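You operate a simulated robot arm through the tools that you are given. There is no shell and no other tool. Be economical: measure what you need, move in short steps, check, and stop when the job is done.

You are at the controls of a simulated robot arm. One attempt, no reset.

Task
Take the green brush from the top of the rear-end stand and leave it in the orange bin. Take the green banded lug and leave it in the small blue tray. Put the 25.4 brass block from the top of the alignment table on the demagnetiser plate and the 34.9 brass block on the yellow square. Take the red cup and leave it on top of the red tape measure. Stack the carton labelled "stays" from the top of the alignment table on top of the carton marked "housings". Stack the tin marked "bosses" from the top of the rear-end stand on top of the tin labelled "stops". Put the grey cloth from the top of the rear-end stand on the lower shelf of the rear-end stand. Open the middle tool cabinet drawer, take the silver coil and put it in the inside of the middle tool cabinet drawer and shut the drawer again. Do these in any order. Set down upright: green banded lug, brass block.

Only the result counts: the job must be done as asked and must still hold three seconds after the hand-in. Knocking over, shifting, dropping, spilling or breaking anything else fails it. Flat cloth is picked up by pressing the open fingertips on it (5 to 10 N) and closing them slowly along it; thin cloth reads only 2 to 8 mm in the jaws.

Robot
A 6-joint arm with a two-finger parallel gripper on a trunk, on a base that drives. Base frame: it is fixed to the floor where the robot stands at the start and does not move with it; the origin is under the middle of the robot, x ahead of it, y to its left, z up. Lengths are in m, angles in rad, forces in N, time in s.
With the tool pointing down near the work surface it reaches from about 0.32 to 0.7 m from the robot's upright axis, wherever it stands. Its first joint turns from -2.897 to 2.897 rad. Places, roughly: brass block [1.5, 5.75, 0.75]; carton [2, 5.5, 1]; demagnetiser plate [0.2, 6.8, 0.9]; green banded lug (7x4x5 cm) [-0.1, 6.9, 1.1]; green brush (15x3x3 cm) [0.5, 0.1, 1]; grey cloth (11x8x3 cm) [0.8, 0.8, 0.9]; inside of the middle tool cabinet drawer [1.4, -1.7, 0.4]; lower shelf of the rear-end stand [0.7, 0.4, 0.2]; middle tool cabinet drawer [1.4, -1.6, 0.5]; orange bin [-0.5, 2, 1]; red cup (6x6x3 cm) [0.9, 5.5, 0.9]; silver coil (4x4x2 cm) [0.1, -1.4, 0.8]; small blue tray (24x15x4 cm) [-2, 4.4, 0.9]; tape measure (7x7x4 cm) [1, 5.7, 0.9]; yellow square [1.2, 6.9, 0.8]. Payload 4.1 kg.
Tool frame: the origin (TCP) lies between the finger pads and is the grasp point; the fingertips stand 0.023 m ahead of it; z points along the fingers, y is the line along which they close. Largest opening 0.094 m; finger width 0.038, thickness 0.01; the body of the gripper, 0.054 by 0.096 m, starts 0.039 m behind the TCP.
Orientation is that of the tool frame in the base frame, as [roll, pitch, yaw] about the fixed x, y, z axes, in that order (R = Rz(yaw) Ry(pitch) Rx(roll)). With the fingers straight down and closing along the base's y, the tool's x points along the base's -x, its y along +y and its z along -z.

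Tools
- The arm moves only by the tool send_rows. Its argument "moves" is a list of rows, each a list of 3 entries, a list of its own where there are three numbers: the turn, a rotation vector about the tool's x, y, z in units of 45 degrees (1.0 is 45 degrees), then the shift along the tool's x, y, z in units of 400 mm (1.0 is 400 mm), then the finger opening in m, from 0 to 0.094. In form: [[[wx, wy, wz], [tx, ty, tz], claw], ...]. A call has 1 to 20 rows; each row is the pose to reach, as a shift and turn from the pose commanded when the call began, along the tool's axes at that moment. A call with a number of a shift or a turn outside -1 to 1 is refused whole. Rows are played at 5 a second. More than 0.05 m and 0.15 rad between two rows, or a gripper value outside its range, and nothing of the call is played. A pose out of reach is approached as far as the arm can. The call stops where the force on the tool passes 40 N (or 10 N more than at its start, if that is more) or the arm is blocked; 0.2 s more then pass. The fingers move at their own pace (about 0.045 m/s each) and stop on an object; they squeeze with about 33 N. The grip force told is the motor's: it shows also when the fingers shut on nothing. Time passes only in rows, and 0.2 s behind the last, so rows that repeat a pose let the fingers close. The reply holds the time, the measured pose of the TCP, the force on the tool along the base axes, the opening and the grip force, in the units named above and with some noise, with the torque about the TCP (base axes, N m) and any sound that the robot's microphone picked up, and new pictures: "views" is both (left out), scene, wrist or none.
- Cameras (640 x 400 px; columns grow to the right, rows downward): "scene" is now at [-0.0002, 0.1972, 1.4882]; the picture's right is [0.48, -0.88, 0.00], its down [-0.66, -0.36, -0.66] and it looks along [0.58, 0.31, -0.75] (base axes); focal length 267 px, centre (320, 200). "wrist" rides on the gripper at [0.086, 0.016, -0.074] in the tool frame; the picture's right is [-0.18, 0.98, 0.00], its down [-0.58, -0.11, -0.81] and it looks along [-0.79, -0.15, 0.59] (tool axes); focal length 243 px, centre (320, 200). There is no depth. A picture from a camera that has moved, and an enlarged one, comes with that camera's place and axes in the base frame and with its lens. The place of the scene camera against the robot may be out by one fixed shift of up to 0.025 m in any direction.
- slide_trunk(by): slides the trunk up (or, below 0, down) by that many m; the arm and the scene camera ride with it, the base frame stays. It gives what a move gives, with no picture.
- roll_base(legs): drives the robot by 1 to 6 legs, each [ahead, turn to the left] in m and rad, along the robot's own axes; the way and the turn of a leg run together, so that a leg with both is an arc; at most 1.5 m and 3.142 rad a leg. The arm and the cameras ride along, it lands a little off, and it stops where it bumps. It gives what a move gives, and a new picture of the scene camera.
- turn_head(pan, tilt): turns the head with the scene camera to pan (to the left, within 2.705 rad either way) and tilt (down, from -0.506 to 1.204), counted from straight ahead of the robot. It gives what a move gives, and a new picture of the scene camera.
- enlarge(camera, box): a new picture of the part [left, top, right, bottom] of that camera's present view, enlarged. It takes no simulated time.
- hand_in(): hands the job in; it is judged then, once.

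Go step by step. Nothing tells you exact positions but the pictures and the camera data: compare them with the known pose of the tool, close in by small moves and look again before you grip or let go. The budget is 525 turns and 360 pictures, counting those below and the enlarged ones. Unless the task says otherwise, let go and move clear before handing in, and close with one line.

The tools are called after "Request:" by a JSON object that holds its "fn" and its "kwargs". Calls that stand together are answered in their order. send_rows: Moves the arm, as the interface text tells. Its arguments: {"type":"object","properties":{"moves":{"type":"array","items":{"type":"array"}},"views":{"type":"string","enum":["both","scene","wrist","none"]}},"required":["moves"]} The other tools are called the same way: slide_trunk (by) slides the trunk up or down; roll_base (legs) drives the base; turn_head (pan, tilt) turns the head that bears the scene camera; enlarge (camera, box) takes an enlarged picture of a part of a camera's view; hand_in () hands the job in.

At the start:

```text
clock: 0.0
ee_pos: [0.2997, 0.2058, 1.1641]
ee_rot: [-3.14, 0.0, -3.141]
ft_force: [0.3, 0.0, 0.2]
torque: [0.0, 0.01, 0.0]
finger_gap: 0.0938
grip_force: 0.1
trunk travel left (down, up): [-0.475, 0.115]
robot x, y, heading: [0.0007, -0.0016, -0.002]
head pan, tilt: [0.496, 0.85]
```

scene: 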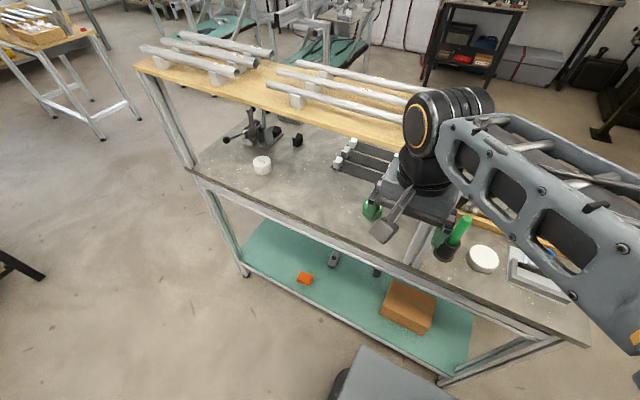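
wrist: 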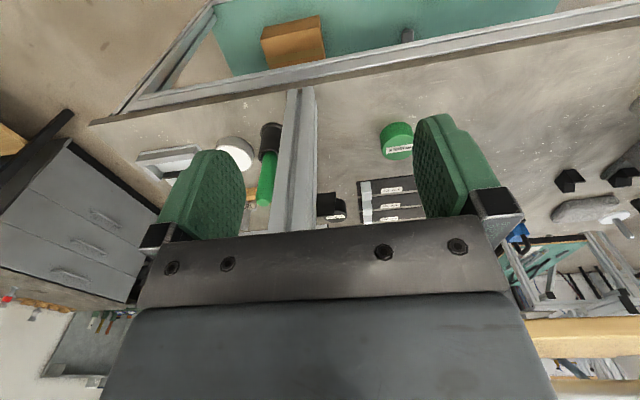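

I see the rear-end stand in front of me, with the arm above it. I will look at the stand from other head angles first.

Request:
{"fn": "turn_head", "kwargs": {"pan": 0.0, "tilt": 0.7}}

Request:
{"fn": "turn_head", "kwargs": {"pan": -0.9, "tilt": 0.5}}

Request:
{"fn": "turn_head", "kwargs": {"pan": 1.2, "tilt": 0.3}}

```text
clock: 0.9
ee_pos: [0.2999, 0.2052, 1.1633]
ee_rot: [-3.141, -0.001, -3.141]
ft_force: [-0.1, 0.2, 0.1]
torque: [0.02, -0.01, 0.0]
finger_gap: 0.0939
grip_force: 0.1
trunk travel left (down, up): [-0.475, 0.115]
robot x, y, heading: [0.0021, -0.003, -0.003]
head pan, tilt: [0.0, 0.7]
camera scene: at [0.016, 0.1601, 1.5005], right [0.0, -1.0, 0.0], down [-0.64, 0.0, -0.76], along [0.76, 0.0, -0.64], focal length 267 px, centre (320, 200)
```

scene: 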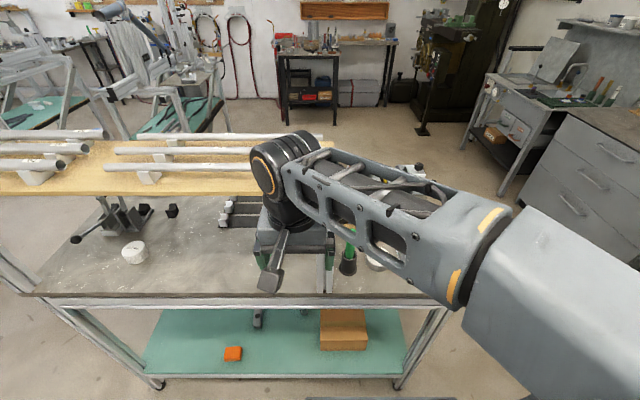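

```text
clock: 2.1
ee_pos: [0.2996, 0.2052, 1.1646]
ee_rot: [3.141, 0.001, 3.141]
ft_force: [-0.3, 0.0, -0.5]
torque: [-0.01, 0.02, 0.02]
finger_gap: 0.0939
grip_force: 0.0
trunk travel left (down, up): [-0.475, 0.115]
robot x, y, heading: [-0.0006, -0.0001, 0.001]
head pan, tilt: [-0.901, 0.499]
camera scene: at [-0.0124, 0.0888, 1.5182], right [-0.78, -0.62, 0.0], down [-0.3, 0.38, -0.88], along [0.55, -0.69, -0.48], focal length 267 px, centre (320, 200)
```

scene: 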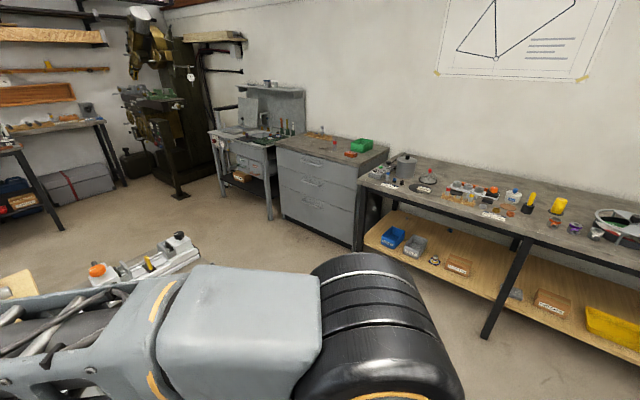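

```text
clock: 4.1
ee_pos: [0.3009, 0.2068, 1.1649]
ee_rot: [-3.141, 0.0, 3.141]
ft_force: [1.1, 0.8, -0.3]
torque: [-0.02, 0.0, -0.03]
finger_gap: 0.0939
grip_force: 0.1
trunk travel left (down, up): [-0.475, 0.115]
robot x, y, heading: [0.0028, -0.001, -0.003]
head pan, tilt: [1.201, 0.3]
camera scene: at [-0.0351, 0.2471, 1.5366], right [0.93, -0.36, 0.0], down [-0.11, -0.28, -0.96], along [0.35, 0.89, -0.3], focal length 267 px, centre (320, 200)
```

scene: 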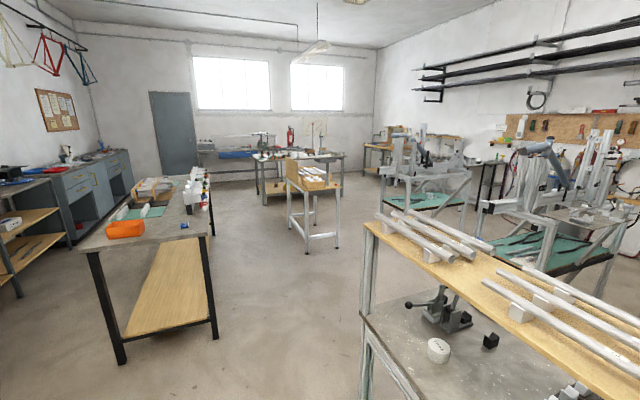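

I can see the whole shop now. I'll enlarge the wrist view to identify the items on the stand.

Request:
{"fn": "enlarge", "kwargs": {"camera": "wrist", "box": [130, 80, 450, 280]}}

Request:
{"fn": "enlarge", "kwargs": {"camera": "wrist", "box": [480, 120, 640, 220]}}

Request:
{"fn": "enlarge", "kwargs": {"camera": "scene", "box": [80, 160, 240, 260]}}

```text
2.00 times, centred on (290, 180) of wrist
camera zoom: at [0.2135, 0.2232, 1.2379], right [0.18, 0.98, 0.0], down [0.58, -0.11, 0.81], along [0.79, -0.15, -0.59], focal length 485 px, centre (380, 240)
```

zoom: 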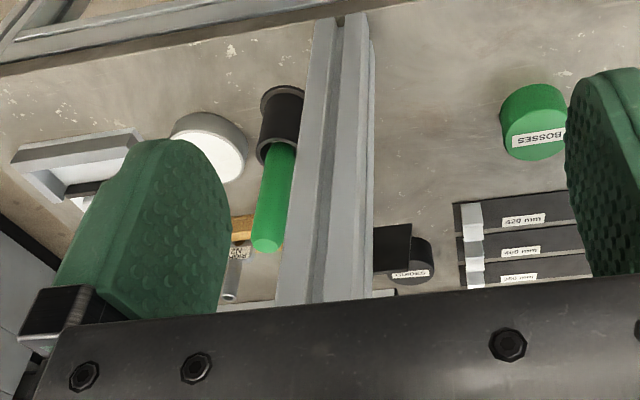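

```text
4.00 times, centred on (560, 170) of wrist
camera zoom: at [0.2135, 0.2232, 1.2379], right [0.18, 0.98, 0.0], down [0.58, -0.11, 0.81], along [0.79, -0.15, -0.59], focal length 970 px, centre (-640, 320)
```

zoom: 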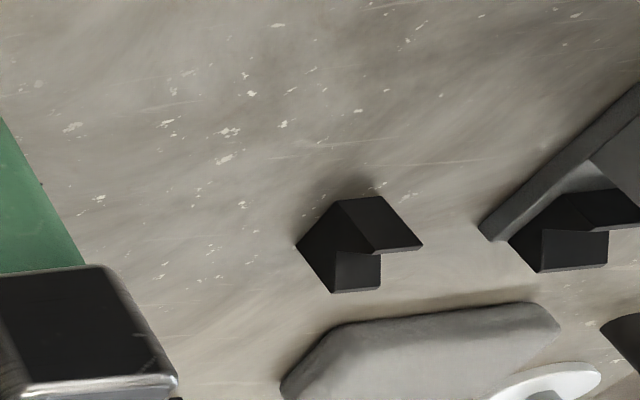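

```text
4.00 times, centred on (160, 210) of scene
camera zoom: at [-0.0351, 0.2471, 1.5366], right [0.93, -0.36, 0.0], down [-0.11, -0.28, -0.96], along [0.35, 0.89, -0.3], focal length 1068 px, centre (960, 160)
```

zoom: 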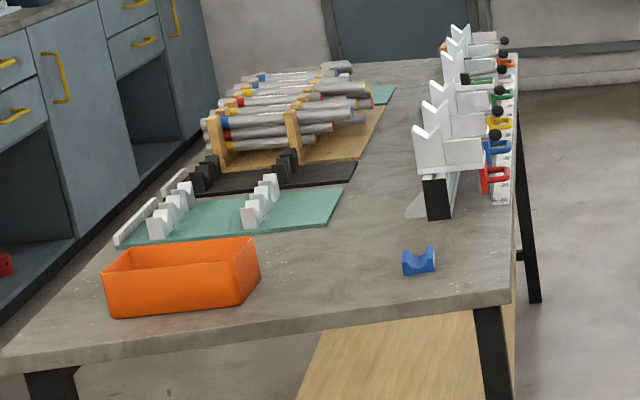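

The stand has a raised board above its rear-left part, so the tin sits under the board. I'll back off a little and look at the stand from there.

Request:
{"fn": "roll_base", "kwargs": {"legs": [[-0.45, 0.0]]}}

Request:
{"fn": "turn_head", "kwargs": {"pan": 0.35, "tilt": 0.55}}

Request:
{"fn": "slide_trunk", "kwargs": {"by": -0.35}}

Request:
{"fn": "turn_head", "kwargs": {"pan": 0.35, "tilt": 0.15}}

```text
clock: 6.8
ee_pos: [-0.1483, 0.2055, 1.1638]
ee_rot: [-3.141, 0.001, 3.138]
ft_force: [0.5, 0.4, 0.0]
torque: [0.0, -0.03, 0.0]
finger_gap: 0.0939
grip_force: 0.0
trunk travel left (down, up): [-0.475, 0.115]
robot x, y, heading: [-0.448, 0.0007, -0.009]
head pan, tilt: [1.201, 0.3]
camera scene: at [-0.4839, 0.2478, 1.5366], right [0.93, -0.36, 0.0], down [-0.11, -0.28, -0.96], along [0.35, 0.89, -0.3], focal length 267 px, centre (320, 200)
```

scene: 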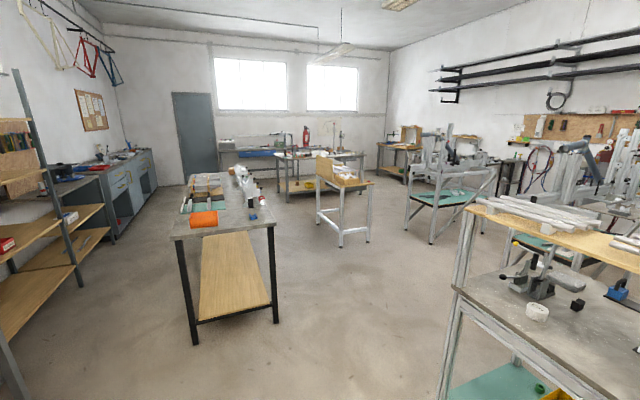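

```text
clock: 8.0
ee_pos: [-0.1482, 0.206, 1.1645]
ee_rot: [3.141, -0.001, 3.138]
ft_force: [0.2, -0.2, -0.2]
torque: [0.02, 0.04, 0.0]
finger_gap: 0.0938
grip_force: 0.0
trunk travel left (down, up): [-0.475, 0.115]
robot x, y, heading: [-0.4512, 0.0003, -0.006]
head pan, tilt: [0.351, 0.55]
camera scene: at [-0.4332, 0.1915, 1.5136], right [0.34, -0.94, 0.0], down [-0.49, -0.18, -0.85], along [0.8, 0.29, -0.52], focal length 267 px, centre (320, 200)
```

scene: 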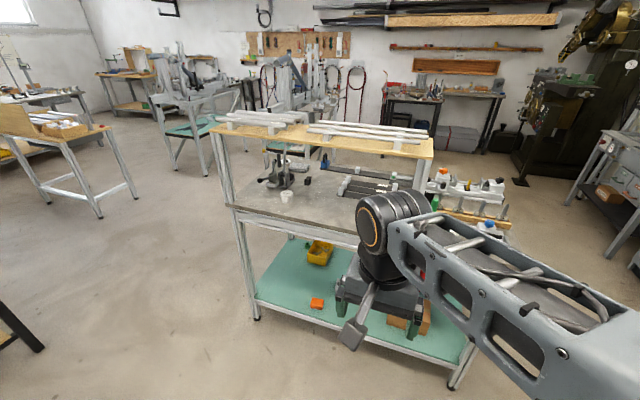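

```text
clock: 11.4
ee_pos: [-0.1494, 0.2058, 0.8141]
ee_rot: [-3.141, -0.001, 3.137]
ft_force: [0.4, 0.7, 0.1]
torque: [0.0, 0.01, -0.02]
finger_gap: 0.094
grip_force: 0.0
trunk travel left (down, up): [-0.125, 0.465]
robot x, y, heading: [-0.4461, -0.0012, -0.002]
head pan, tilt: [0.351, 0.55]
```

```text
clock: 12.3
ee_pos: [-0.1491, 0.2051, 0.8139]
ee_rot: [3.141, 0.001, 3.137]
ft_force: [0.5, -0.1, 0.0]
torque: [0.0, 0.01, 0.0]
finger_gap: 0.0939
grip_force: 0.0
trunk travel left (down, up): [-0.125, 0.465]
robot x, y, heading: [-0.4496, 0.0024, -0.004]
head pan, tilt: [0.351, 0.15]
camera scene: at [-0.4305, 0.1924, 1.2005], right [0.34, -0.94, 0.0], down [-0.14, -0.05, -0.99], along [0.93, 0.34, -0.15], focal length 267 px, centre (320, 200)
```

scene: 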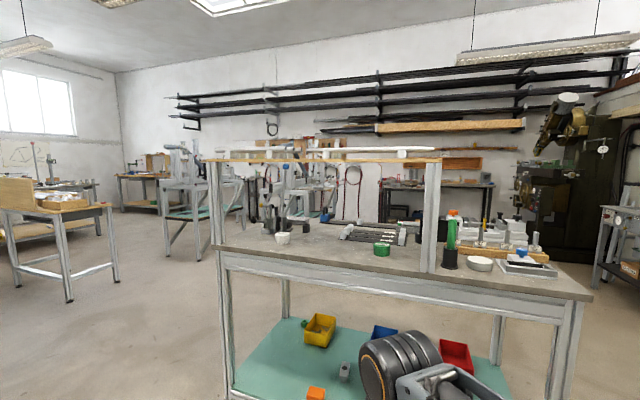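

Request:
{"fn": "enlarge", "kwargs": {"camera": "scene", "box": [200, 130, 400, 255]}}

Request:
{"fn": "enlarge", "kwargs": {"camera": "scene", "box": [400, 190, 600, 315]}}

Request:
{"fn": "enlarge", "kwargs": {"camera": "scene", "box": [210, 275, 410, 400]}}

```text
3.20 times, centred on (300, 192) of scene
camera zoom: at [-0.4305, 0.1924, 1.2005], right [0.34, -0.94, 0.0], down [-0.14, -0.05, -0.99], along [0.93, 0.34, -0.15], focal length 854 px, centre (384, 224)
```

zoom: 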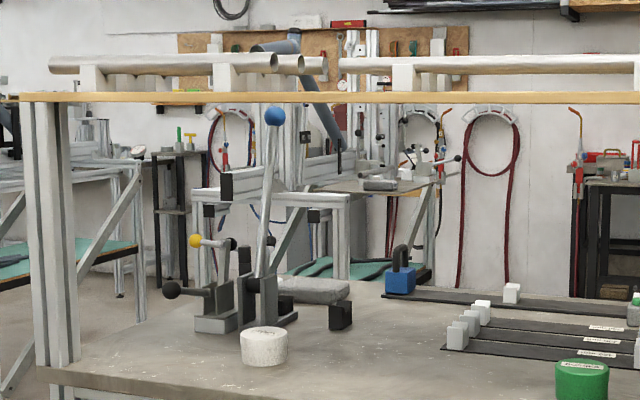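

```text
3.20 times, centred on (500, 252) of scene
camera zoom: at [-0.4305, 0.1924, 1.2005], right [0.34, -0.94, 0.0], down [-0.14, -0.05, -0.99], along [0.93, 0.34, -0.15], focal length 854 px, centre (-256, 32)
```

zoom: 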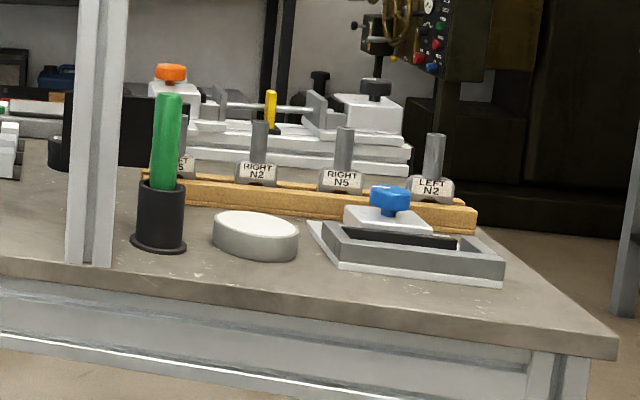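

```text
3.20 times, centred on (310, 338) of scene
camera zoom: at [-0.4305, 0.1924, 1.2005], right [0.34, -0.94, 0.0], down [-0.14, -0.05, -0.99], along [0.93, 0.34, -0.15], focal length 854 px, centre (352, -240)
```

zoom: 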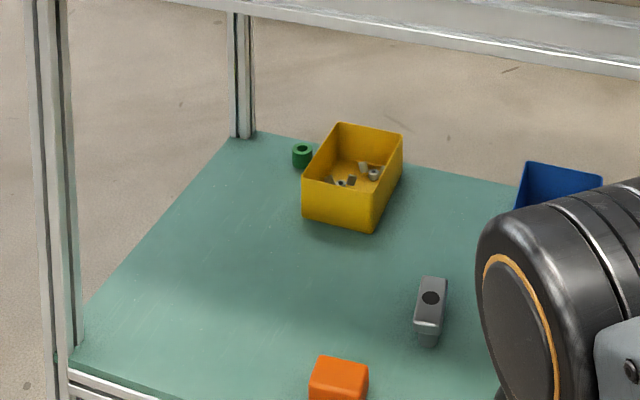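

Brush stands in a black holder near (0.58, 0.06), just right of the raised board. I plan to grasp it with the tool horizontal, so I will first practise turning the tool here in free space.

Request:
{"fn": "slide_trunk", "kwargs": {"by": 0.2}}

Request:
{"fn": "send_rows", "kwargs": {"moves": [[[0, -0.17, 0], [0, 0, 0], 0.09], [[0, -0.34, 0], [0, 0, 0], 0.09], [[0, -0.51, 0], [0, 0, 0], 0.09], [[0, -0.68, 0], [0, 0, 0], 0.09], [[0, -0.85, 0], [0, 0, 0], 0.09], [[0, -1, 0], [0, 0, 0], 0.09]], "views": "none"}}

Request:
{"fn": "send_rows", "kwargs": {"moves": [[[0, -0.17, 0], [0, 0, 0], 0.09], [[0, -0.34, 0], [0, 0, 0], 0.09], [[0, -0.51, 0], [0, 0, 0], 0.09], [[0, -0.68, 0], [0, 0, 0], 0.09], [[0, -0.85, 0], [0, 0, 0], 0.09], [[0, -1, 0], [0, 0, 0], 0.09]], "views": "both"}}

```text
clock: 14.5
ee_pos: [-0.1481, 0.2052, 1.0142]
ee_rot: [-3.14, 0.001, 3.138]
ft_force: [-0.6, -0.1, 0.2]
torque: [0.04, 0.03, -0.01]
finger_gap: 0.0939
grip_force: 0.1
trunk travel left (down, up): [-0.325, 0.265]
robot x, y, heading: [-0.449, -0.0009, -0.01]
head pan, tilt: [0.351, 0.15]
```

```text
clock: 15.9
ee_pos: [-0.1487, 0.2063, 1.0139]
ee_rot: [-3.141, 0.786, 3.14]
ft_force: [-0.2, 0.1, -0.1]
torque: [0.04, -0.04, 0.01]
finger_gap: 0.0902
grip_force: 0.1
trunk travel left (down, up): [-0.325, 0.265]
robot x, y, heading: [-0.4511, 0.0025, -0.003]
head pan, tilt: [0.351, 0.15]
```

```text
clock: 17.3
ee_pos: [-0.1454, 0.2143, 1.0187]
ee_rot: [0.208, 1.57, 0.204]
ft_force: [-0.1, -0.7, -0.1]
torque: [-0.01, -0.01, 0.04]
finger_gap: 0.0901
grip_force: 0.1
out of reach, approached as far as the arm can: row 6
trunk travel left (down, up): [-0.325, 0.265]
robot x, y, heading: [-0.45, 0.0018, -0.008]
head pan, tilt: [0.351, 0.15]
camera scene: at [-0.4305, 0.1923, 1.4006], right [0.34, -0.94, 0.0], down [-0.14, -0.05, -0.99], along [0.93, 0.34, -0.15], focal length 267 px, centre (320, 200)
camera wrist: at [-0.2204, 0.2322, 0.9322], right [0.0, 0.98, 0.18], down [-0.81, -0.11, 0.58], along [0.59, -0.15, 0.79], focal length 243 px, centre (320, 200)
```

scene: 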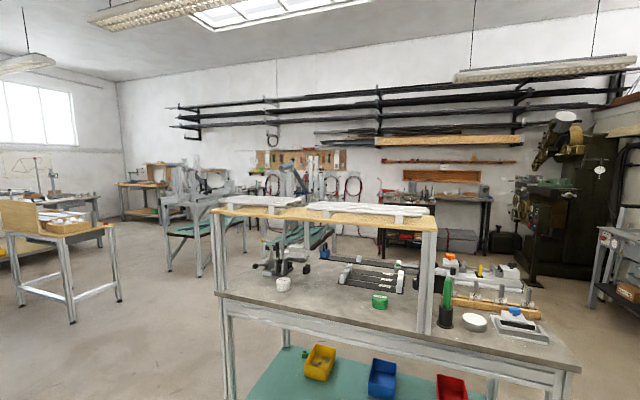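
wrist: 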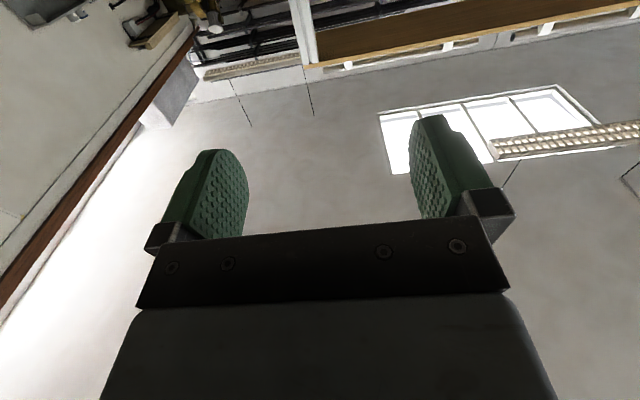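

With the tool horizontal this way the camera hangs beneath it and looks up, so I will roll the hand half a turn about its axis to bring the camera on top.

Request:
{"fn": "send_rows", "kwargs": {"moves": [[[0, 0, 0.17], [0, 0, 0], 0.09], [[0, 0, 0.34], [0, 0, 0], 0.09], [[0, 0, 0.51], [0, 0, 0], 0.09], [[0, 0, 0.68], [0, 0, 0], 0.09], [[0, 0, 0.85], [0, 0, 0], 0.09], [[0, 0, 1], [0, 0, 0], 0.09]], "views": "none"}}

Request:
{"fn": "send_rows", "kwargs": {"moves": [[[0, 0, 0.17], [0, 0, 0], 0.09], [[0, 0, 0.34], [0, 0, 0], 0.09], [[0, 0, 0.51], [0, 0, 0], 0.09], [[0, 0, 0.68], [0, 0, 0], 0.09], [[0, 0, 0.85], [0, 0, 0], 0.09], [[0, 0, 1], [0, 0, 0], 0.09]], "views": "none"}}

Request:
{"fn": "send_rows", "kwargs": {"moves": [[[0, 0, 0.17], [0, 0, 0], 0.09], [[0, 0, 0.34], [0, 0, 0], 0.09], [[0, 0, 0.51], [0, 0, 0], 0.09], [[0, 0, 0.68], [0, 0, 0], 0.09], [[0, 0, 0.85], [0, 0, 0], 0.09], [[0, 0, 1], [0, 0, 0], 0.09]], "views": "none"}}

Request:
{"fn": "send_rows", "kwargs": {"moves": [[[0, 0, 0.17], [0, 0, 0], 0.09], [[0, 0, 0.34], [0, 0, 0], 0.09], [[0, 0, 0.51], [0, 0, 0], 0.09], [[0, 0, 0.68], [0, 0, 0], 0.09], [[0, 0, 0.85], [0, 0, 0], 0.09], [[0, 0, 1], [0, 0, 0], 0.09]], "views": "both"}}

```text
clock: 18.7
ee_pos: [-0.1496, 0.2087, 1.0284]
ee_rot: [1.576, 0.785, 1.568]
ft_force: [-0.1, 0.3, -0.9]
torque: [-0.03, -0.04, -0.01]
finger_gap: 0.09
grip_force: 0.1
out of reach, approached as far as the arm can: row 6
trunk travel left (down, up): [-0.325, 0.265]
robot x, y, heading: [-0.4463, 0.0072, -0.008]
head pan, tilt: [0.351, 0.15]
```

```text
clock: 20.1
ee_pos: [-0.1717, 0.0655, 1.1369]
ee_rot: [1.592, 0.018, 1.584]
ft_force: [0.4, -0.1, -0.2]
torque: [-0.02, 0.02, 0.0]
finger_gap: 0.0899
grip_force: 0.1
out of reach, approached as far as the arm can: row 1, 2, 3, 4, 5, 6
trunk travel left (down, up): [-0.325, 0.265]
robot x, y, heading: [-0.4461, -0.0007, -0.004]
head pan, tilt: [0.351, 0.15]
```

```text
clock: 20.7
ee_pos: [-0.1767, 0.0863, 1.1422]
ee_rot: [1.596, -0.256, 1.858]
ft_force: [-0.1, 0.6, 0.3]
torque: [0.0, -0.02, 0.02]
finger_gap: 0.09
grip_force: 0.0
out of reach, approached as far as the arm can: row 1, 2, 3
trunk travel left (down, up): [-0.325, 0.265]
robot x, y, heading: [-0.4498, -0.0006, -0.001]
head pan, tilt: [0.351, 0.15]
stopped in row 3: the arm was blocked; the commanded pose is now the measured one
```

```text
clock: 21.3
ee_pos: [-0.1887, 0.1187, 1.1371]
ee_rot: [1.619, -0.485, 2.037]
ft_force: [-0.2, -0.2, -0.1]
torque: [0.0, -0.02, -0.01]
finger_gap: 0.09
grip_force: 0.1
out of reach, approached as far as the arm can: row 1, 2
trunk travel left (down, up): [-0.325, 0.265]
robot x, y, heading: [-0.4468, 0.0004, -0.007]
head pan, tilt: [0.351, 0.15]
stopped in row 2: the arm was blocked; the commanded pose is now the measured one
camera scene: at [-0.4231, 0.187, 1.4009], right [0.34, -0.94, -0.01], down [-0.15, -0.05, -0.99], along [0.93, 0.34, -0.15], focal length 267 px, centre (320, 200)
camera wrist: at [-0.2846, 0.1469, 1.1944], right [0.32, -0.53, 0.78], down [-0.51, -0.8, -0.33], along [0.8, -0.29, -0.53], focal length 243 px, centre (320, 200)
```

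scene: 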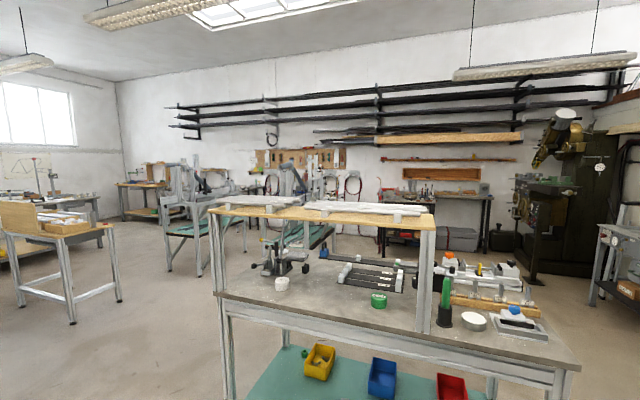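
wrist: 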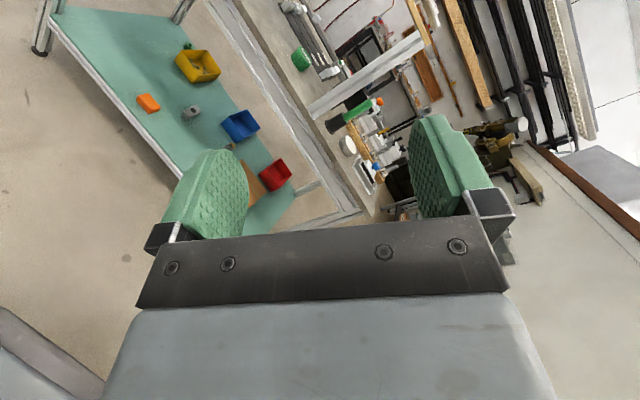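

The roll worked part way but the arm is cramped close to its axis. I will extend it out first and then finish the roll.

Request:
{"fn": "send_rows", "kwargs": {"moves": [[[0, 0, 0], [-0.05, 0.003, 0.09], 0.09], [[0, 0, 0], [-0.1, 0.006, 0.18], 0.09], [[0, 0, 0], [-0.15, 0.01, 0.27], 0.09], [[0, 0, 0], [-0.2, 0.013, 0.36], 0.09], [[0, 0, 0], [-0.257, 0.016, 0.446], 0.09]], "views": "none"}}

Request:
{"fn": "send_rows", "kwargs": {"moves": [[[0, 0, 0.17], [0, 0, 0], 0.09], [[0, 0, 0.34], [0, 0, 0], 0.09], [[0, 0, 0.51], [0, 0, 0], 0.09], [[0, 0, 0.68], [0, 0, 0], 0.09], [[0, 0, 0.85], [0, 0, 0], 0.09], [[0, 0, 1], [0, 0, 0], 0.09]], "views": "scene"}}

```text
clock: 21.7
ee_pos: [-0.2051, 0.1715, 1.1373]
ee_rot: [1.587, -0.415, 2.311]
ft_force: [0.3, -0.5, -0.1]
torque: [0.01, 0.0, 0.04]
finger_gap: 0.0902
grip_force: 0.1
out of reach, approached as far as the arm can: row 1, 2
trunk travel left (down, up): [-0.325, 0.265]
robot x, y, heading: [-0.4549, 0.0038, 0.0]
head pan, tilt: [0.351, 0.15]
stopped in row 2: the arm was blocked; the commanded pose is now the measured one
```

```text
clock: 23.1
ee_pos: [-0.2078, 0.1756, 1.1358]
ee_rot: [1.618, -1.202, 2.283]
ft_force: [0.4, -0.3, 0.2]
torque: [-0.01, 0.01, -0.02]
finger_gap: 0.09
grip_force: 0.1
trunk travel left (down, up): [-0.325, 0.265]
robot x, y, heading: [-0.4511, 0.0011, -0.004]
head pan, tilt: [0.351, 0.15]
camera scene: at [-0.4305, 0.1923, 1.4007], right [0.34, -0.94, 0.0], down [-0.14, -0.05, -0.99], along [0.93, 0.34, -0.15], focal length 267 px, centre (320, 200)
```

scene: 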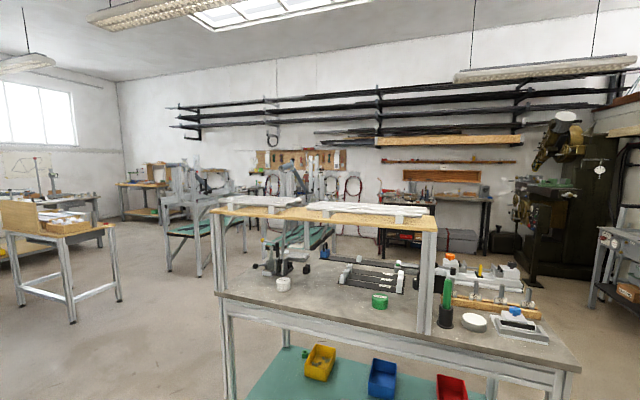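

Request:
{"fn": "send_rows", "kwargs": {"moves": [[[0, 0, 0.17], [0, 0, 0.1], 0.09], [[0, 0, 0.34], [0, 0, 0.2], 0.09], [[0, 0, 0.43], [0, 0, 0.3], 0.09], [[0, 0, 0.43], [0, 0, 0.4], 0.09]], "views": "both"}}

```text
clock: 24.1
ee_pos: [-0.0867, 0.2822, 1.1351]
ee_rot: [2.044, -1.534, 1.833]
ft_force: [0.1, -0.5, 0.8]
torque: [-0.01, 0.01, 0.03]
finger_gap: 0.09
grip_force: 0.1
out of reach, approached as far as the arm can: row 1
trunk travel left (down, up): [-0.325, 0.265]
robot x, y, heading: [-0.4461, 0.0016, -0.003]
head pan, tilt: [0.351, 0.15]
camera scene: at [-0.4305, 0.1924, 1.4012], right [0.34, -0.94, 0.0], down [-0.14, -0.05, -0.99], along [0.93, 0.34, -0.15], focal length 267 px, centre (320, 200)
camera wrist: at [-0.1329, 0.2245, 1.2217], right [0.66, -0.73, -0.15], down [-0.67, -0.48, -0.57], along [0.35, 0.48, -0.81], focal length 243 px, centre (320, 200)
```

scene: 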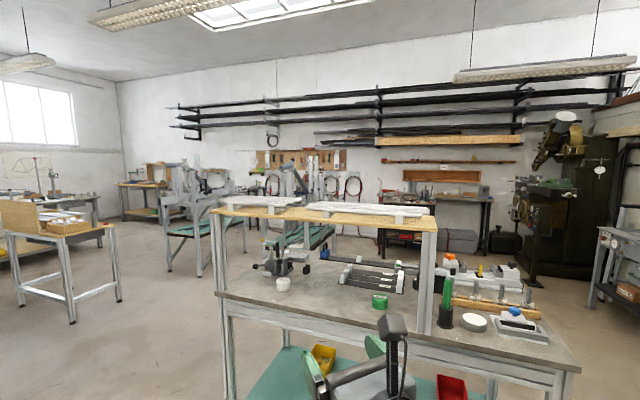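
wrist: 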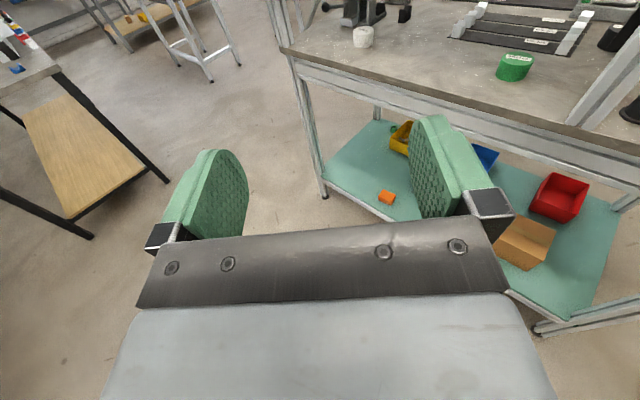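

Now the camera is on top and the tool is level, pointing front-left. I'll swing it to point about 20° left of ahead and lower the trunk to brush height.

Request:
{"fn": "send_rows", "kwargs": {"moves": [[[-0.13, 0, 0], [0, 0.09, -0.007], 0.09], [[-0.26, 0, 0], [0, 0.18, -0.014], 0.09], [[-0.39, 0, 0], [0, 0.27, -0.02], 0.09], [[-0.49, 0, 0], [0, 0.363, -0.026], 0.09]], "views": "none"}}

Request:
{"fn": "slide_trunk", "kwargs": {"by": -0.16}}

Request:
{"fn": "roll_base", "kwargs": {"legs": [[0, -0.59], [0.36, 0], [0, 0.59]]}}

Request:
{"fn": "send_rows", "kwargs": {"moves": [[[0, 0, 0], [0, 0, 0], 0.09]], "views": "wrist"}}

```text
clock: 25.1
ee_pos: [0.0046, 0.1676, 1.1398]
ee_rot: [1.637, -1.535, 1.861]
ft_force: [-0.7, -1.1, -1.0]
torque: [0.0, -0.02, -0.01]
finger_gap: 0.0899
grip_force: 0.1
trunk travel left (down, up): [-0.325, 0.265]
robot x, y, heading: [-0.4496, 0.0019, -0.004]
head pan, tilt: [0.351, 0.15]
```

```text
clock: 27.0
ee_pos: [0.0034, 0.1673, 0.9789]
ee_rot: [1.649, -1.532, 1.851]
ft_force: [0.3, -0.3, 0.9]
torque: [-0.02, -0.01, -0.02]
finger_gap: 0.09
grip_force: 0.1
trunk travel left (down, up): [-0.165, 0.425]
robot x, y, heading: [-0.4464, -0.0008, 0.005]
head pan, tilt: [0.351, 0.15]
```

```text
clock: 32.5
ee_pos: [0.3034, -0.0392, 0.9796]
ee_rot: [1.647, -1.534, 1.845]
ft_force: [0.5, -0.5, -0.3]
torque: [0.0, 0.02, 0.01]
finger_gap: 0.09
grip_force: 0.1
trunk travel left (down, up): [-0.165, 0.425]
robot x, y, heading: [-0.1458, -0.2006, -0.012]
head pan, tilt: [0.351, 0.15]
camera scene: at [-0.1301, -0.0117, 1.2406], right [0.33, -0.94, 0.0], down [-0.14, -0.05, -0.99], along [0.93, 0.33, -0.15], focal length 267 px, centre (320, 200)
```

scene: 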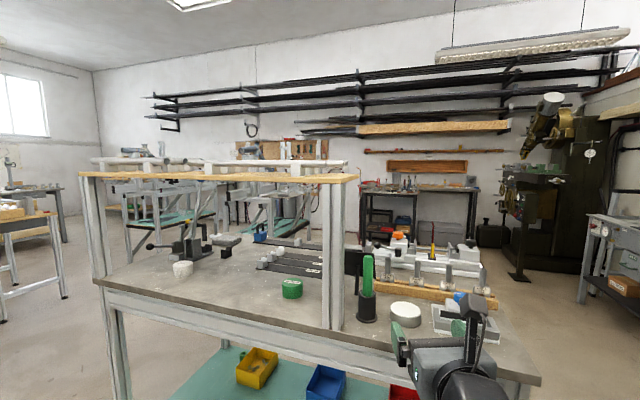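

```text
clock: 33.0
ee_pos: [0.3035, -0.0402, 0.98]
ee_rot: [1.639, -1.533, 1.853]
ft_force: [-0.3, -0.5, 0.0]
torque: [-0.02, 0.03, 0.01]
finger_gap: 0.09
grip_force: 0.0
trunk travel left (down, up): [-0.165, 0.425]
robot x, y, heading: [-0.1542, -0.202, -0.01]
head pan, tilt: [0.351, 0.15]
camera wrist: at [0.2379, -0.0761, 1.0662], right [0.34, -0.93, -0.15], down [-0.79, -0.19, -0.58], along [0.51, 0.31, -0.8], focal length 243 px, centre (320, 200)
```

wrist: 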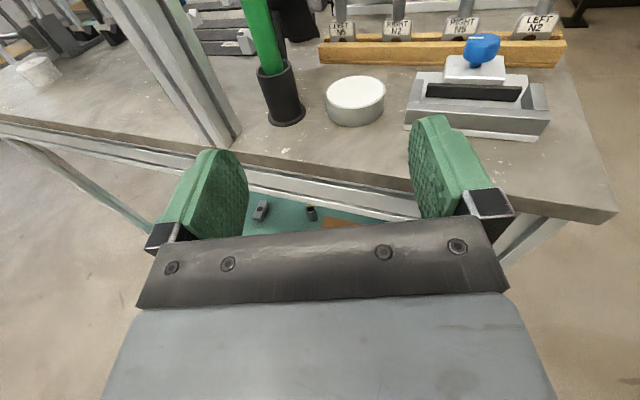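

The brush stands ahead-left of the fingers at roughly (0.53, 0.12). I will drive 10 cm closer, shift the tool left and down a little, and check.

Request:
{"fn": "roll_base", "kwargs": {"legs": [[0.1, 0]]}}

Request:
{"fn": "send_rows", "kwargs": {"moves": [[[0, 0, 0], [0, -0.1, 0], 0.09], [[0, 0, 0], [-0.05, -0.19, 0], 0.09], [[0, 0, 0], [-0.09, -0.19, 0], 0.09]], "views": "both"}}

```text
clock: 34.1
ee_pos: [0.4031, -0.0405, 0.9787]
ee_rot: [1.642, -1.535, 1.85]
ft_force: [-0.9, -0.3, 0.1]
torque: [0.0, 0.0, -0.02]
finger_gap: 0.0898
grip_force: 0.0
trunk travel left (down, up): [-0.165, 0.425]
robot x, y, heading: [-0.0513, -0.2043, -0.006]
head pan, tilt: [0.351, 0.15]
camera scene: at [-0.0308, -0.0127, 1.2406], right [0.33, -0.94, 0.0], down [-0.14, -0.05, -0.99], along [0.93, 0.33, -0.15], focal length 267 px, centre (320, 200)
```

scene: 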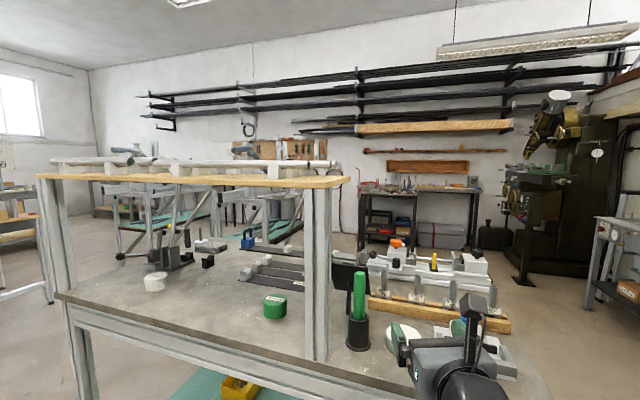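

```text
clock: 34.9
ee_pos: [0.3781, 0.0288, 0.9403]
ee_rot: [1.635, -1.534, 1.856]
ft_force: [-0.4, 1.0, -0.2]
torque: [0.01, -0.03, -0.02]
finger_gap: 0.0899
grip_force: 0.1
trunk travel left (down, up): [-0.165, 0.425]
robot x, y, heading: [-0.0522, -0.2052, -0.01]
head pan, tilt: [0.351, 0.15]
camera scene: at [-0.0307, -0.0127, 1.2406], right [0.33, -0.94, 0.0], down [-0.14, -0.05, -0.99], along [0.93, 0.33, -0.15], focal length 267 px, centre (320, 200)
camera wrist: at [0.3112, -0.0062, 1.0274], right [0.34, -0.93, -0.15], down [-0.79, -0.2, -0.58], along [0.51, 0.31, -0.8], focal length 243 px, centre (320, 200)
```

scene: 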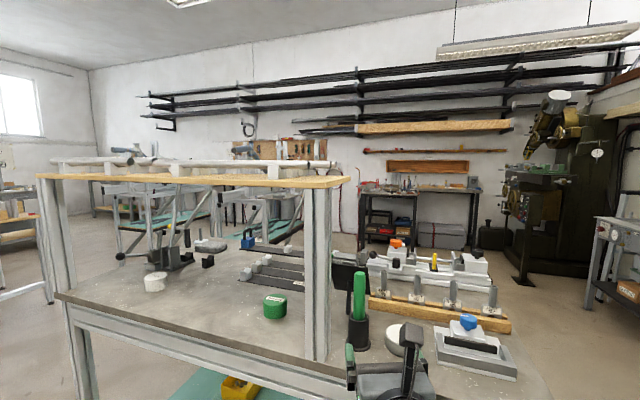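
wrist: 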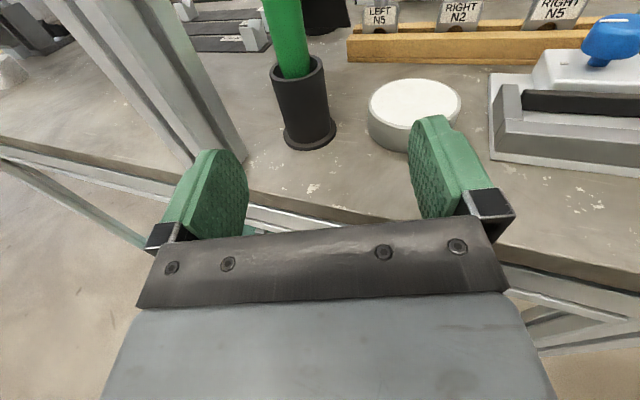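

Brush centre comes out at about (0.535, 0.12). I move left 3 cm and forward most of the way, then check.

Request:
{"fn": "send_rows", "kwargs": {"moves": [[[0, 0, 0], [0, -0.08, 0.05], 0.08], [[0, 0, 0], [0, -0.08, 0.15], 0.08], [[0, 0, 0], [0, -0.08, 0.25], 0.08], [[0, 0, 0], [0, -0.08, 0.3], 0.08]], "views": "both"}}

```text
clock: 35.6
ee_pos: [0.4374, 0.082, 0.9405]
ee_rot: [1.548, -1.538, 1.939]
ft_force: [-10.0, -15.3, 2.5]
torque: [0.37, -0.14, 0.48]
finger_gap: 0.0751
grip_force: 0.0
trunk travel left (down, up): [-0.165, 0.425]
robot x, y, heading: [-0.0552, -0.2043, -0.012]
head pan, tilt: [0.351, 0.15]
stopped in row 3: the force on the tool passed its limit (the readings are from after the stop); the commanded pose is now the measured one
camera scene: at [-0.0318, -0.0146, 1.241], right [0.33, -0.94, 0.0], down [-0.14, -0.05, -0.99], along [0.93, 0.33, -0.15], focal length 267 px, centre (320, 200)
camera wrist: at [0.3706, 0.0456, 1.0278], right [0.33, -0.93, -0.15], down [-0.79, -0.19, -0.59], along [0.52, 0.31, -0.8], focal length 243 px, centre (320, 200)
```

scene: 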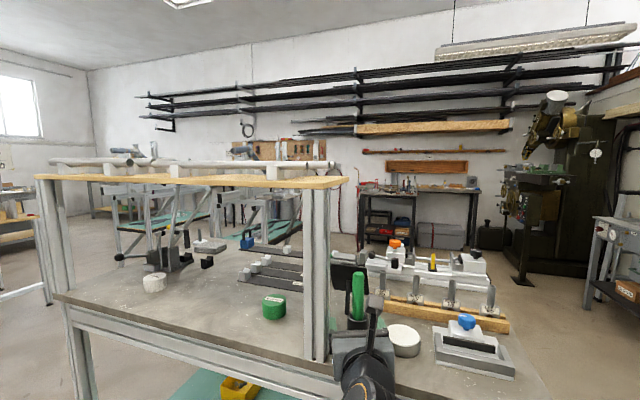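
wrist: 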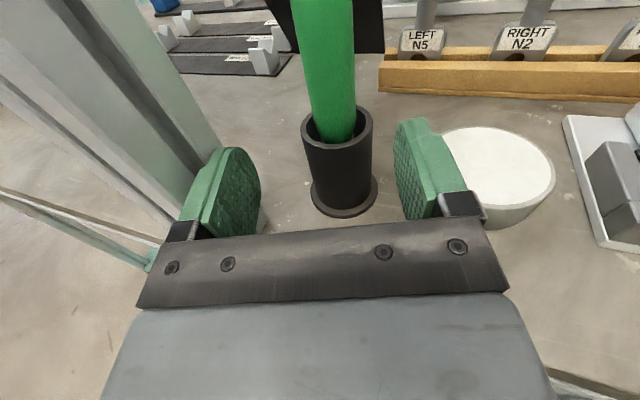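

The left finger touched the frame post, so I back off, narrow the opening and shift slightly right. The brush is now about 8 cm ahead.

Request:
{"fn": "send_rows", "kwargs": {"moves": [[[0, 0, 0], [0, 0.01, -0.08], 0.062], [[0, 0, 0], [0, 0.03, -0.1], 0.062], [[0, 0, 0], [0, 0.03, -0.1], 0.062]], "views": "wrist"}}

```text
clock: 36.4
ee_pos: [0.4038, 0.0588, 0.9405]
ee_rot: [1.657, -1.534, 1.829]
ft_force: [0.1, 0.3, 0.8]
torque: [0.01, 0.0, 0.01]
finger_gap: 0.062
grip_force: 0.1
trunk travel left (down, up): [-0.165, 0.425]
robot x, y, heading: [-0.0509, -0.2035, -0.01]
head pan, tilt: [0.351, 0.15]
camera wrist: at [0.3381, 0.0234, 1.0274], right [0.34, -0.93, -0.15], down [-0.79, -0.19, -0.58], along [0.51, 0.31, -0.8], focal length 243 px, centre (320, 200)
```

wrist: 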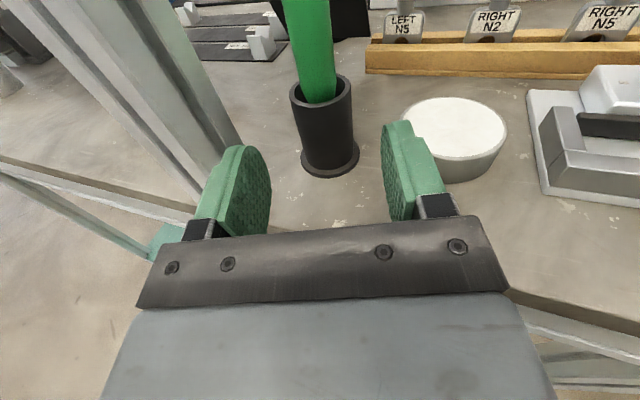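

I'll swing the approach about 9° more from the right to keep the gripper body clear of the post, then advance.

Request:
{"fn": "send_rows", "kwargs": {"moves": [[[0.1, 0, 0], [0, 0.02, 0], 0.062], [[0.19, 0, 0], [0, 0.035, 0], 0.062]], "views": "none"}}

Request:
{"fn": "send_rows", "kwargs": {"moves": [[[0, 0, 0], [0, 0, 0.06], 0.062], [[0, 0, 0], [0, 0, 0.12], 0.062], [[0, 0, 0], [0, 0, 0.18], 0.062]], "views": "wrist"}}

```text
clock: 37.0
ee_pos: [0.4081, 0.0472, 0.9406]
ee_rot: [1.813, -1.536, 1.823]
ft_force: [-0.4, 0.3, 0.5]
torque: [0.0, -0.01, 0.01]
finger_gap: 0.0621
grip_force: 0.0
trunk travel left (down, up): [-0.165, 0.425]
robot x, y, heading: [-0.0501, -0.2038, -0.011]
head pan, tilt: [0.351, 0.15]
```

```text
clock: 37.8
ee_pos: [0.4715, 0.0801, 0.9395]
ee_rot: [1.802, -1.535, 1.836]
ft_force: [0.5, 0.7, 0.9]
torque: [0.01, 0.03, -0.02]
finger_gap: 0.0621
grip_force: 0.0
trunk travel left (down, up): [-0.165, 0.425]
robot x, y, heading: [-0.0518, -0.2045, -0.007]
head pan, tilt: [0.351, 0.15]
camera wrist: at [0.4131, 0.0355, 1.0269], right [0.47, -0.87, -0.15], down [-0.76, -0.31, -0.58], along [0.46, 0.38, -0.8], focal length 243 px, centre (320, 200)
```

wrist: 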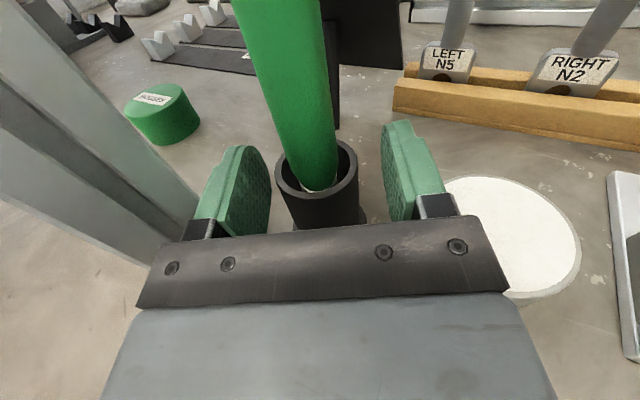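

Request:
{"fn": "send_rows", "kwargs": {"moves": [[[0, 0, 0], [0, -0.01, 0.05], 0.062], [[0, 0, 0], [0, -0.02, 0.1], 0.062], [[0, 0, 0], [0, -0.025, 0.125], 0.062]], "views": "both"}}

```text
clock: 38.4
ee_pos: [0.4944, 0.1003, 0.9403]
ee_rot: [1.835, -1.537, 1.803]
ft_force: [-17.7, -10.0, 1.9]
torque: [-0.01, -0.01, -0.19]
finger_gap: 0.062
grip_force: 0.2
trunk travel left (down, up): [-0.165, 0.425]
robot x, y, heading: [-0.0535, -0.2032, -0.011]
head pan, tilt: [0.351, 0.15]
stopped in row 2: the force on the tool passed its limit (the readings are from after the stop); the commanded pose is now the measured one
camera scene: at [-0.0328, -0.0139, 1.2409], right [0.33, -0.94, 0.0], down [-0.14, -0.05, -0.99], along [0.93, 0.33, -0.15], focal length 267 px, centre (320, 200)
camera wrist: at [0.4359, 0.0546, 1.0273], right [0.47, -0.87, -0.15], down [-0.76, -0.31, -0.58], along [0.46, 0.38, -0.8], focal length 243 px, centre (320, 200)
```

scene: 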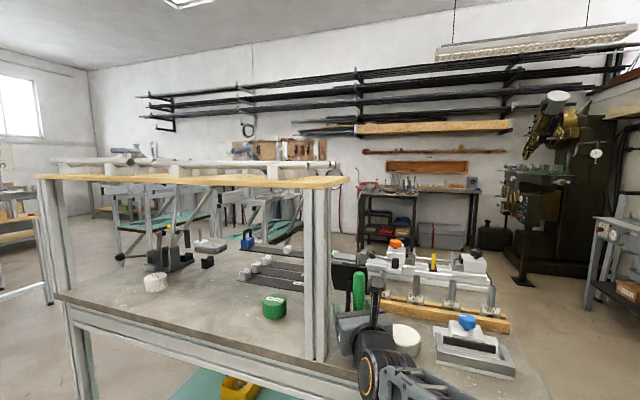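
wrist: 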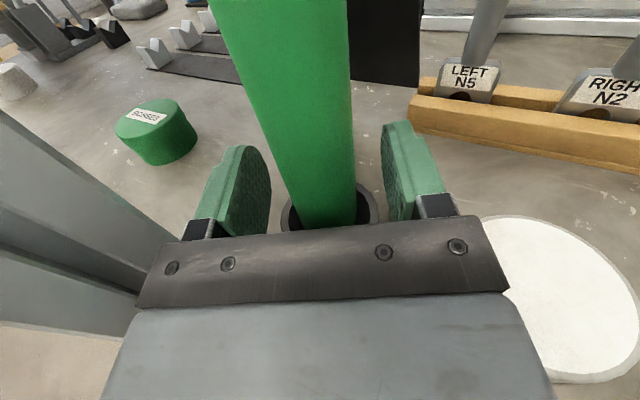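

The handle now stands between the pads and something touched lightly. I back off a few millimetres and close the fingers.

Request:
{"fn": "send_rows", "kwargs": {"moves": [[[0, 0, 0], [0, 0, -0.012], 0.062], [[0, 0, 0], [0, 0, -0.012], 0.03], [[0, 0, 0], [0, 0, -0.012], 0.01], [[0, 0, 0], [0, 0, -0.012], 0.01], [[0, 0, 0], [0, 0, -0.012], 0.01]], "views": "wrist"}}

```text
clock: 39.6
ee_pos: [0.4935, 0.0948, 0.9383]
ee_rot: [1.909, -1.541, 1.723]
ft_force: [13.0, -24.1, -1.0]
torque: [0.45, -0.42, -0.79]
finger_gap: 0.0407
grip_force: 45.6
trunk travel left (down, up): [-0.165, 0.425]
robot x, y, heading: [-0.0516, -0.2069, -0.011]
head pan, tilt: [0.351, 0.15]
camera wrist: at [0.4357, 0.0502, 1.0262], right [0.47, -0.87, -0.15], down [-0.76, -0.3, -0.58], along [0.46, 0.38, -0.8], focal length 243 px, centre (320, 200)
```

wrist: 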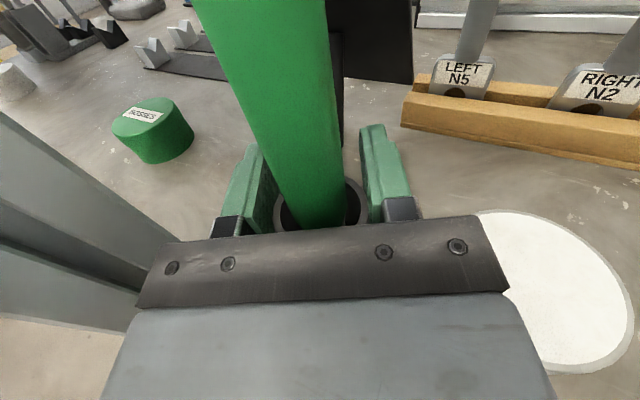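

Request:
{"fn": "send_rows", "kwargs": {"moves": [[[0, 0, 0], [0, 0.012, 0], 0.01], [[0, 0, 0], [0, 0.012, 0], 0.01]], "views": "none"}}

```text
clock: 40.2
ee_pos: [0.4949, 0.0958, 0.9385]
ee_rot: [1.94, -1.537, 1.698]
ft_force: [4.3, -1.4, 3.5]
torque: [1.89, 0.87, -0.08]
finger_gap: 0.0406
grip_force: 44.9
trunk travel left (down, up): [-0.165, 0.425]
robot x, y, heading: [-0.0534, -0.2043, -0.01]
head pan, tilt: [0.351, 0.15]
```

Side load is gone. Now I lift straight up.

Request:
{"fn": "send_rows", "kwargs": {"moves": [[[0, 0, 0], [0.04, 0, 0], 0.01], [[0, 0, 0], [0.08, 0, 0], 0.01], [[0, 0, 0], [0.12, 0, 0], 0.01]], "views": "both"}}

```text
clock: 40.6
ee_pos: [0.4944, 0.0949, 0.9387]
ee_rot: [2.446, -1.515, 1.194]
ft_force: [0.1, 3.6, -8.6]
torque: [0.87, -1.14, -1.44]
finger_gap: 0.0406
grip_force: 45.5
trunk travel left (down, up): [-0.165, 0.425]
robot x, y, heading: [-0.0524, -0.2031, -0.009]
head pan, tilt: [0.351, 0.15]
stopped in row 2: the force on the tool passed its limit (the readings are from after the stop); the commanded pose is now the measured one
camera scene: at [-0.031, -0.0122, 1.2405], right [0.34, -0.94, 0.0], down [-0.14, -0.05, -0.99], along [0.93, 0.33, -0.15], focal length 267 px, centre (320, 200)
camera wrist: at [0.4384, 0.052, 1.0286], right [0.47, -0.87, -0.15], down [-0.77, -0.32, -0.55], along [0.43, 0.37, -0.82], focal length 243 px, centre (320, 200)
```

scene: 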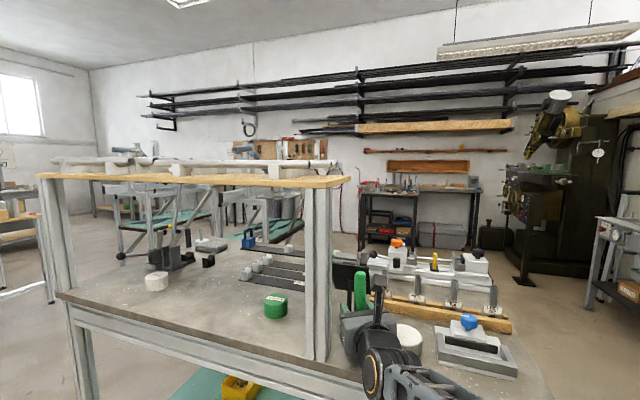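
wrist: 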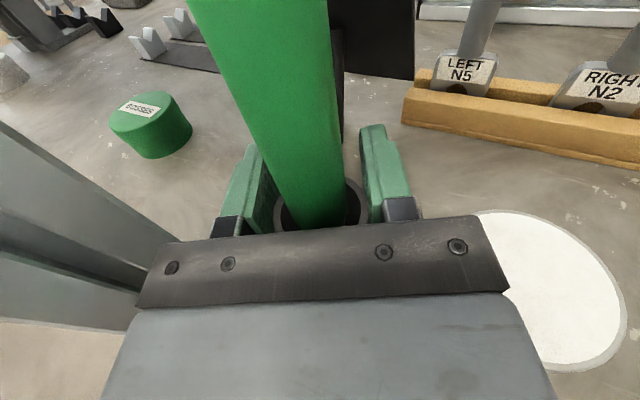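

The lift jammed, so I open the fingers and look again at how the brush sits in its holder.

Request:
{"fn": "send_rows", "kwargs": {"moves": [[[0, 0, 0], [0, 0, 0], 0.03], [[0, 0, 0], [0, 0, 0], 0.062], [[0, 0, 0], [0, 0, 0], 0.062]], "views": "wrist"}}

Request:
{"fn": "enlarge", "kwargs": {"camera": "wrist", "box": [160, 120, 480, 320]}}

Request:
{"fn": "enlarge", "kwargs": {"camera": "scene", "box": [290, 240, 450, 340]}}

```text
clock: 41.4
ee_pos: [0.4943, 0.0943, 0.9398]
ee_rot: [2.402, -1.517, 1.239]
ft_force: [0.5, -0.8, 0.2]
torque: [-0.01, 0.03, -0.06]
finger_gap: 0.0621
grip_force: 0.2
trunk travel left (down, up): [-0.165, 0.425]
robot x, y, heading: [-0.0485, -0.205, -0.006]
head pan, tilt: [0.351, 0.15]
camera wrist: at [0.4377, 0.0516, 1.03], right [0.47, -0.87, -0.15], down [-0.77, -0.32, -0.55], along [0.43, 0.37, -0.82], focal length 243 px, centre (320, 200)
```

wrist: 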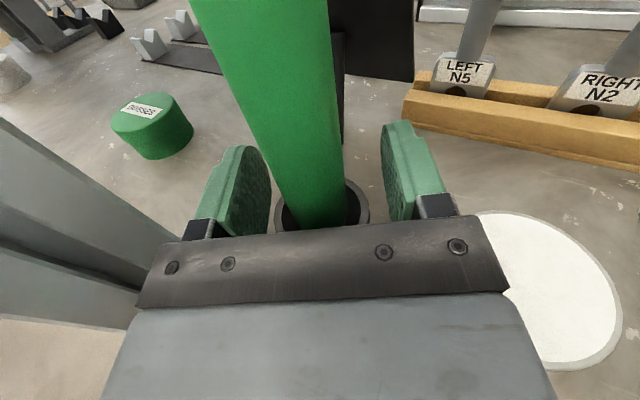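

```text
2.00 times, centred on (320, 220) of wrist
camera zoom: at [0.4377, 0.0516, 1.03], right [0.47, -0.87, -0.15], down [-0.77, -0.32, -0.55], along [0.43, 0.37, -0.82], focal length 485 px, centre (320, 160)
```

zoom: 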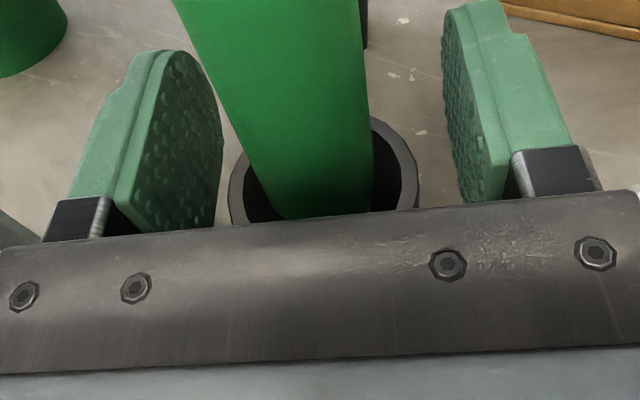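

```text
4.00 times, centred on (370, 290) of scene
camera zoom: at [-0.0313, -0.0128, 1.2406], right [0.34, -0.94, 0.0], down [-0.14, -0.05, -0.99], along [0.93, 0.33, -0.15], focal length 1068 px, centre (120, -160)
```

zoom: 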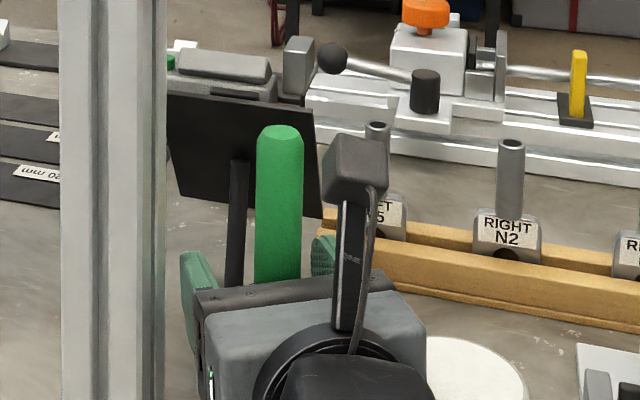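

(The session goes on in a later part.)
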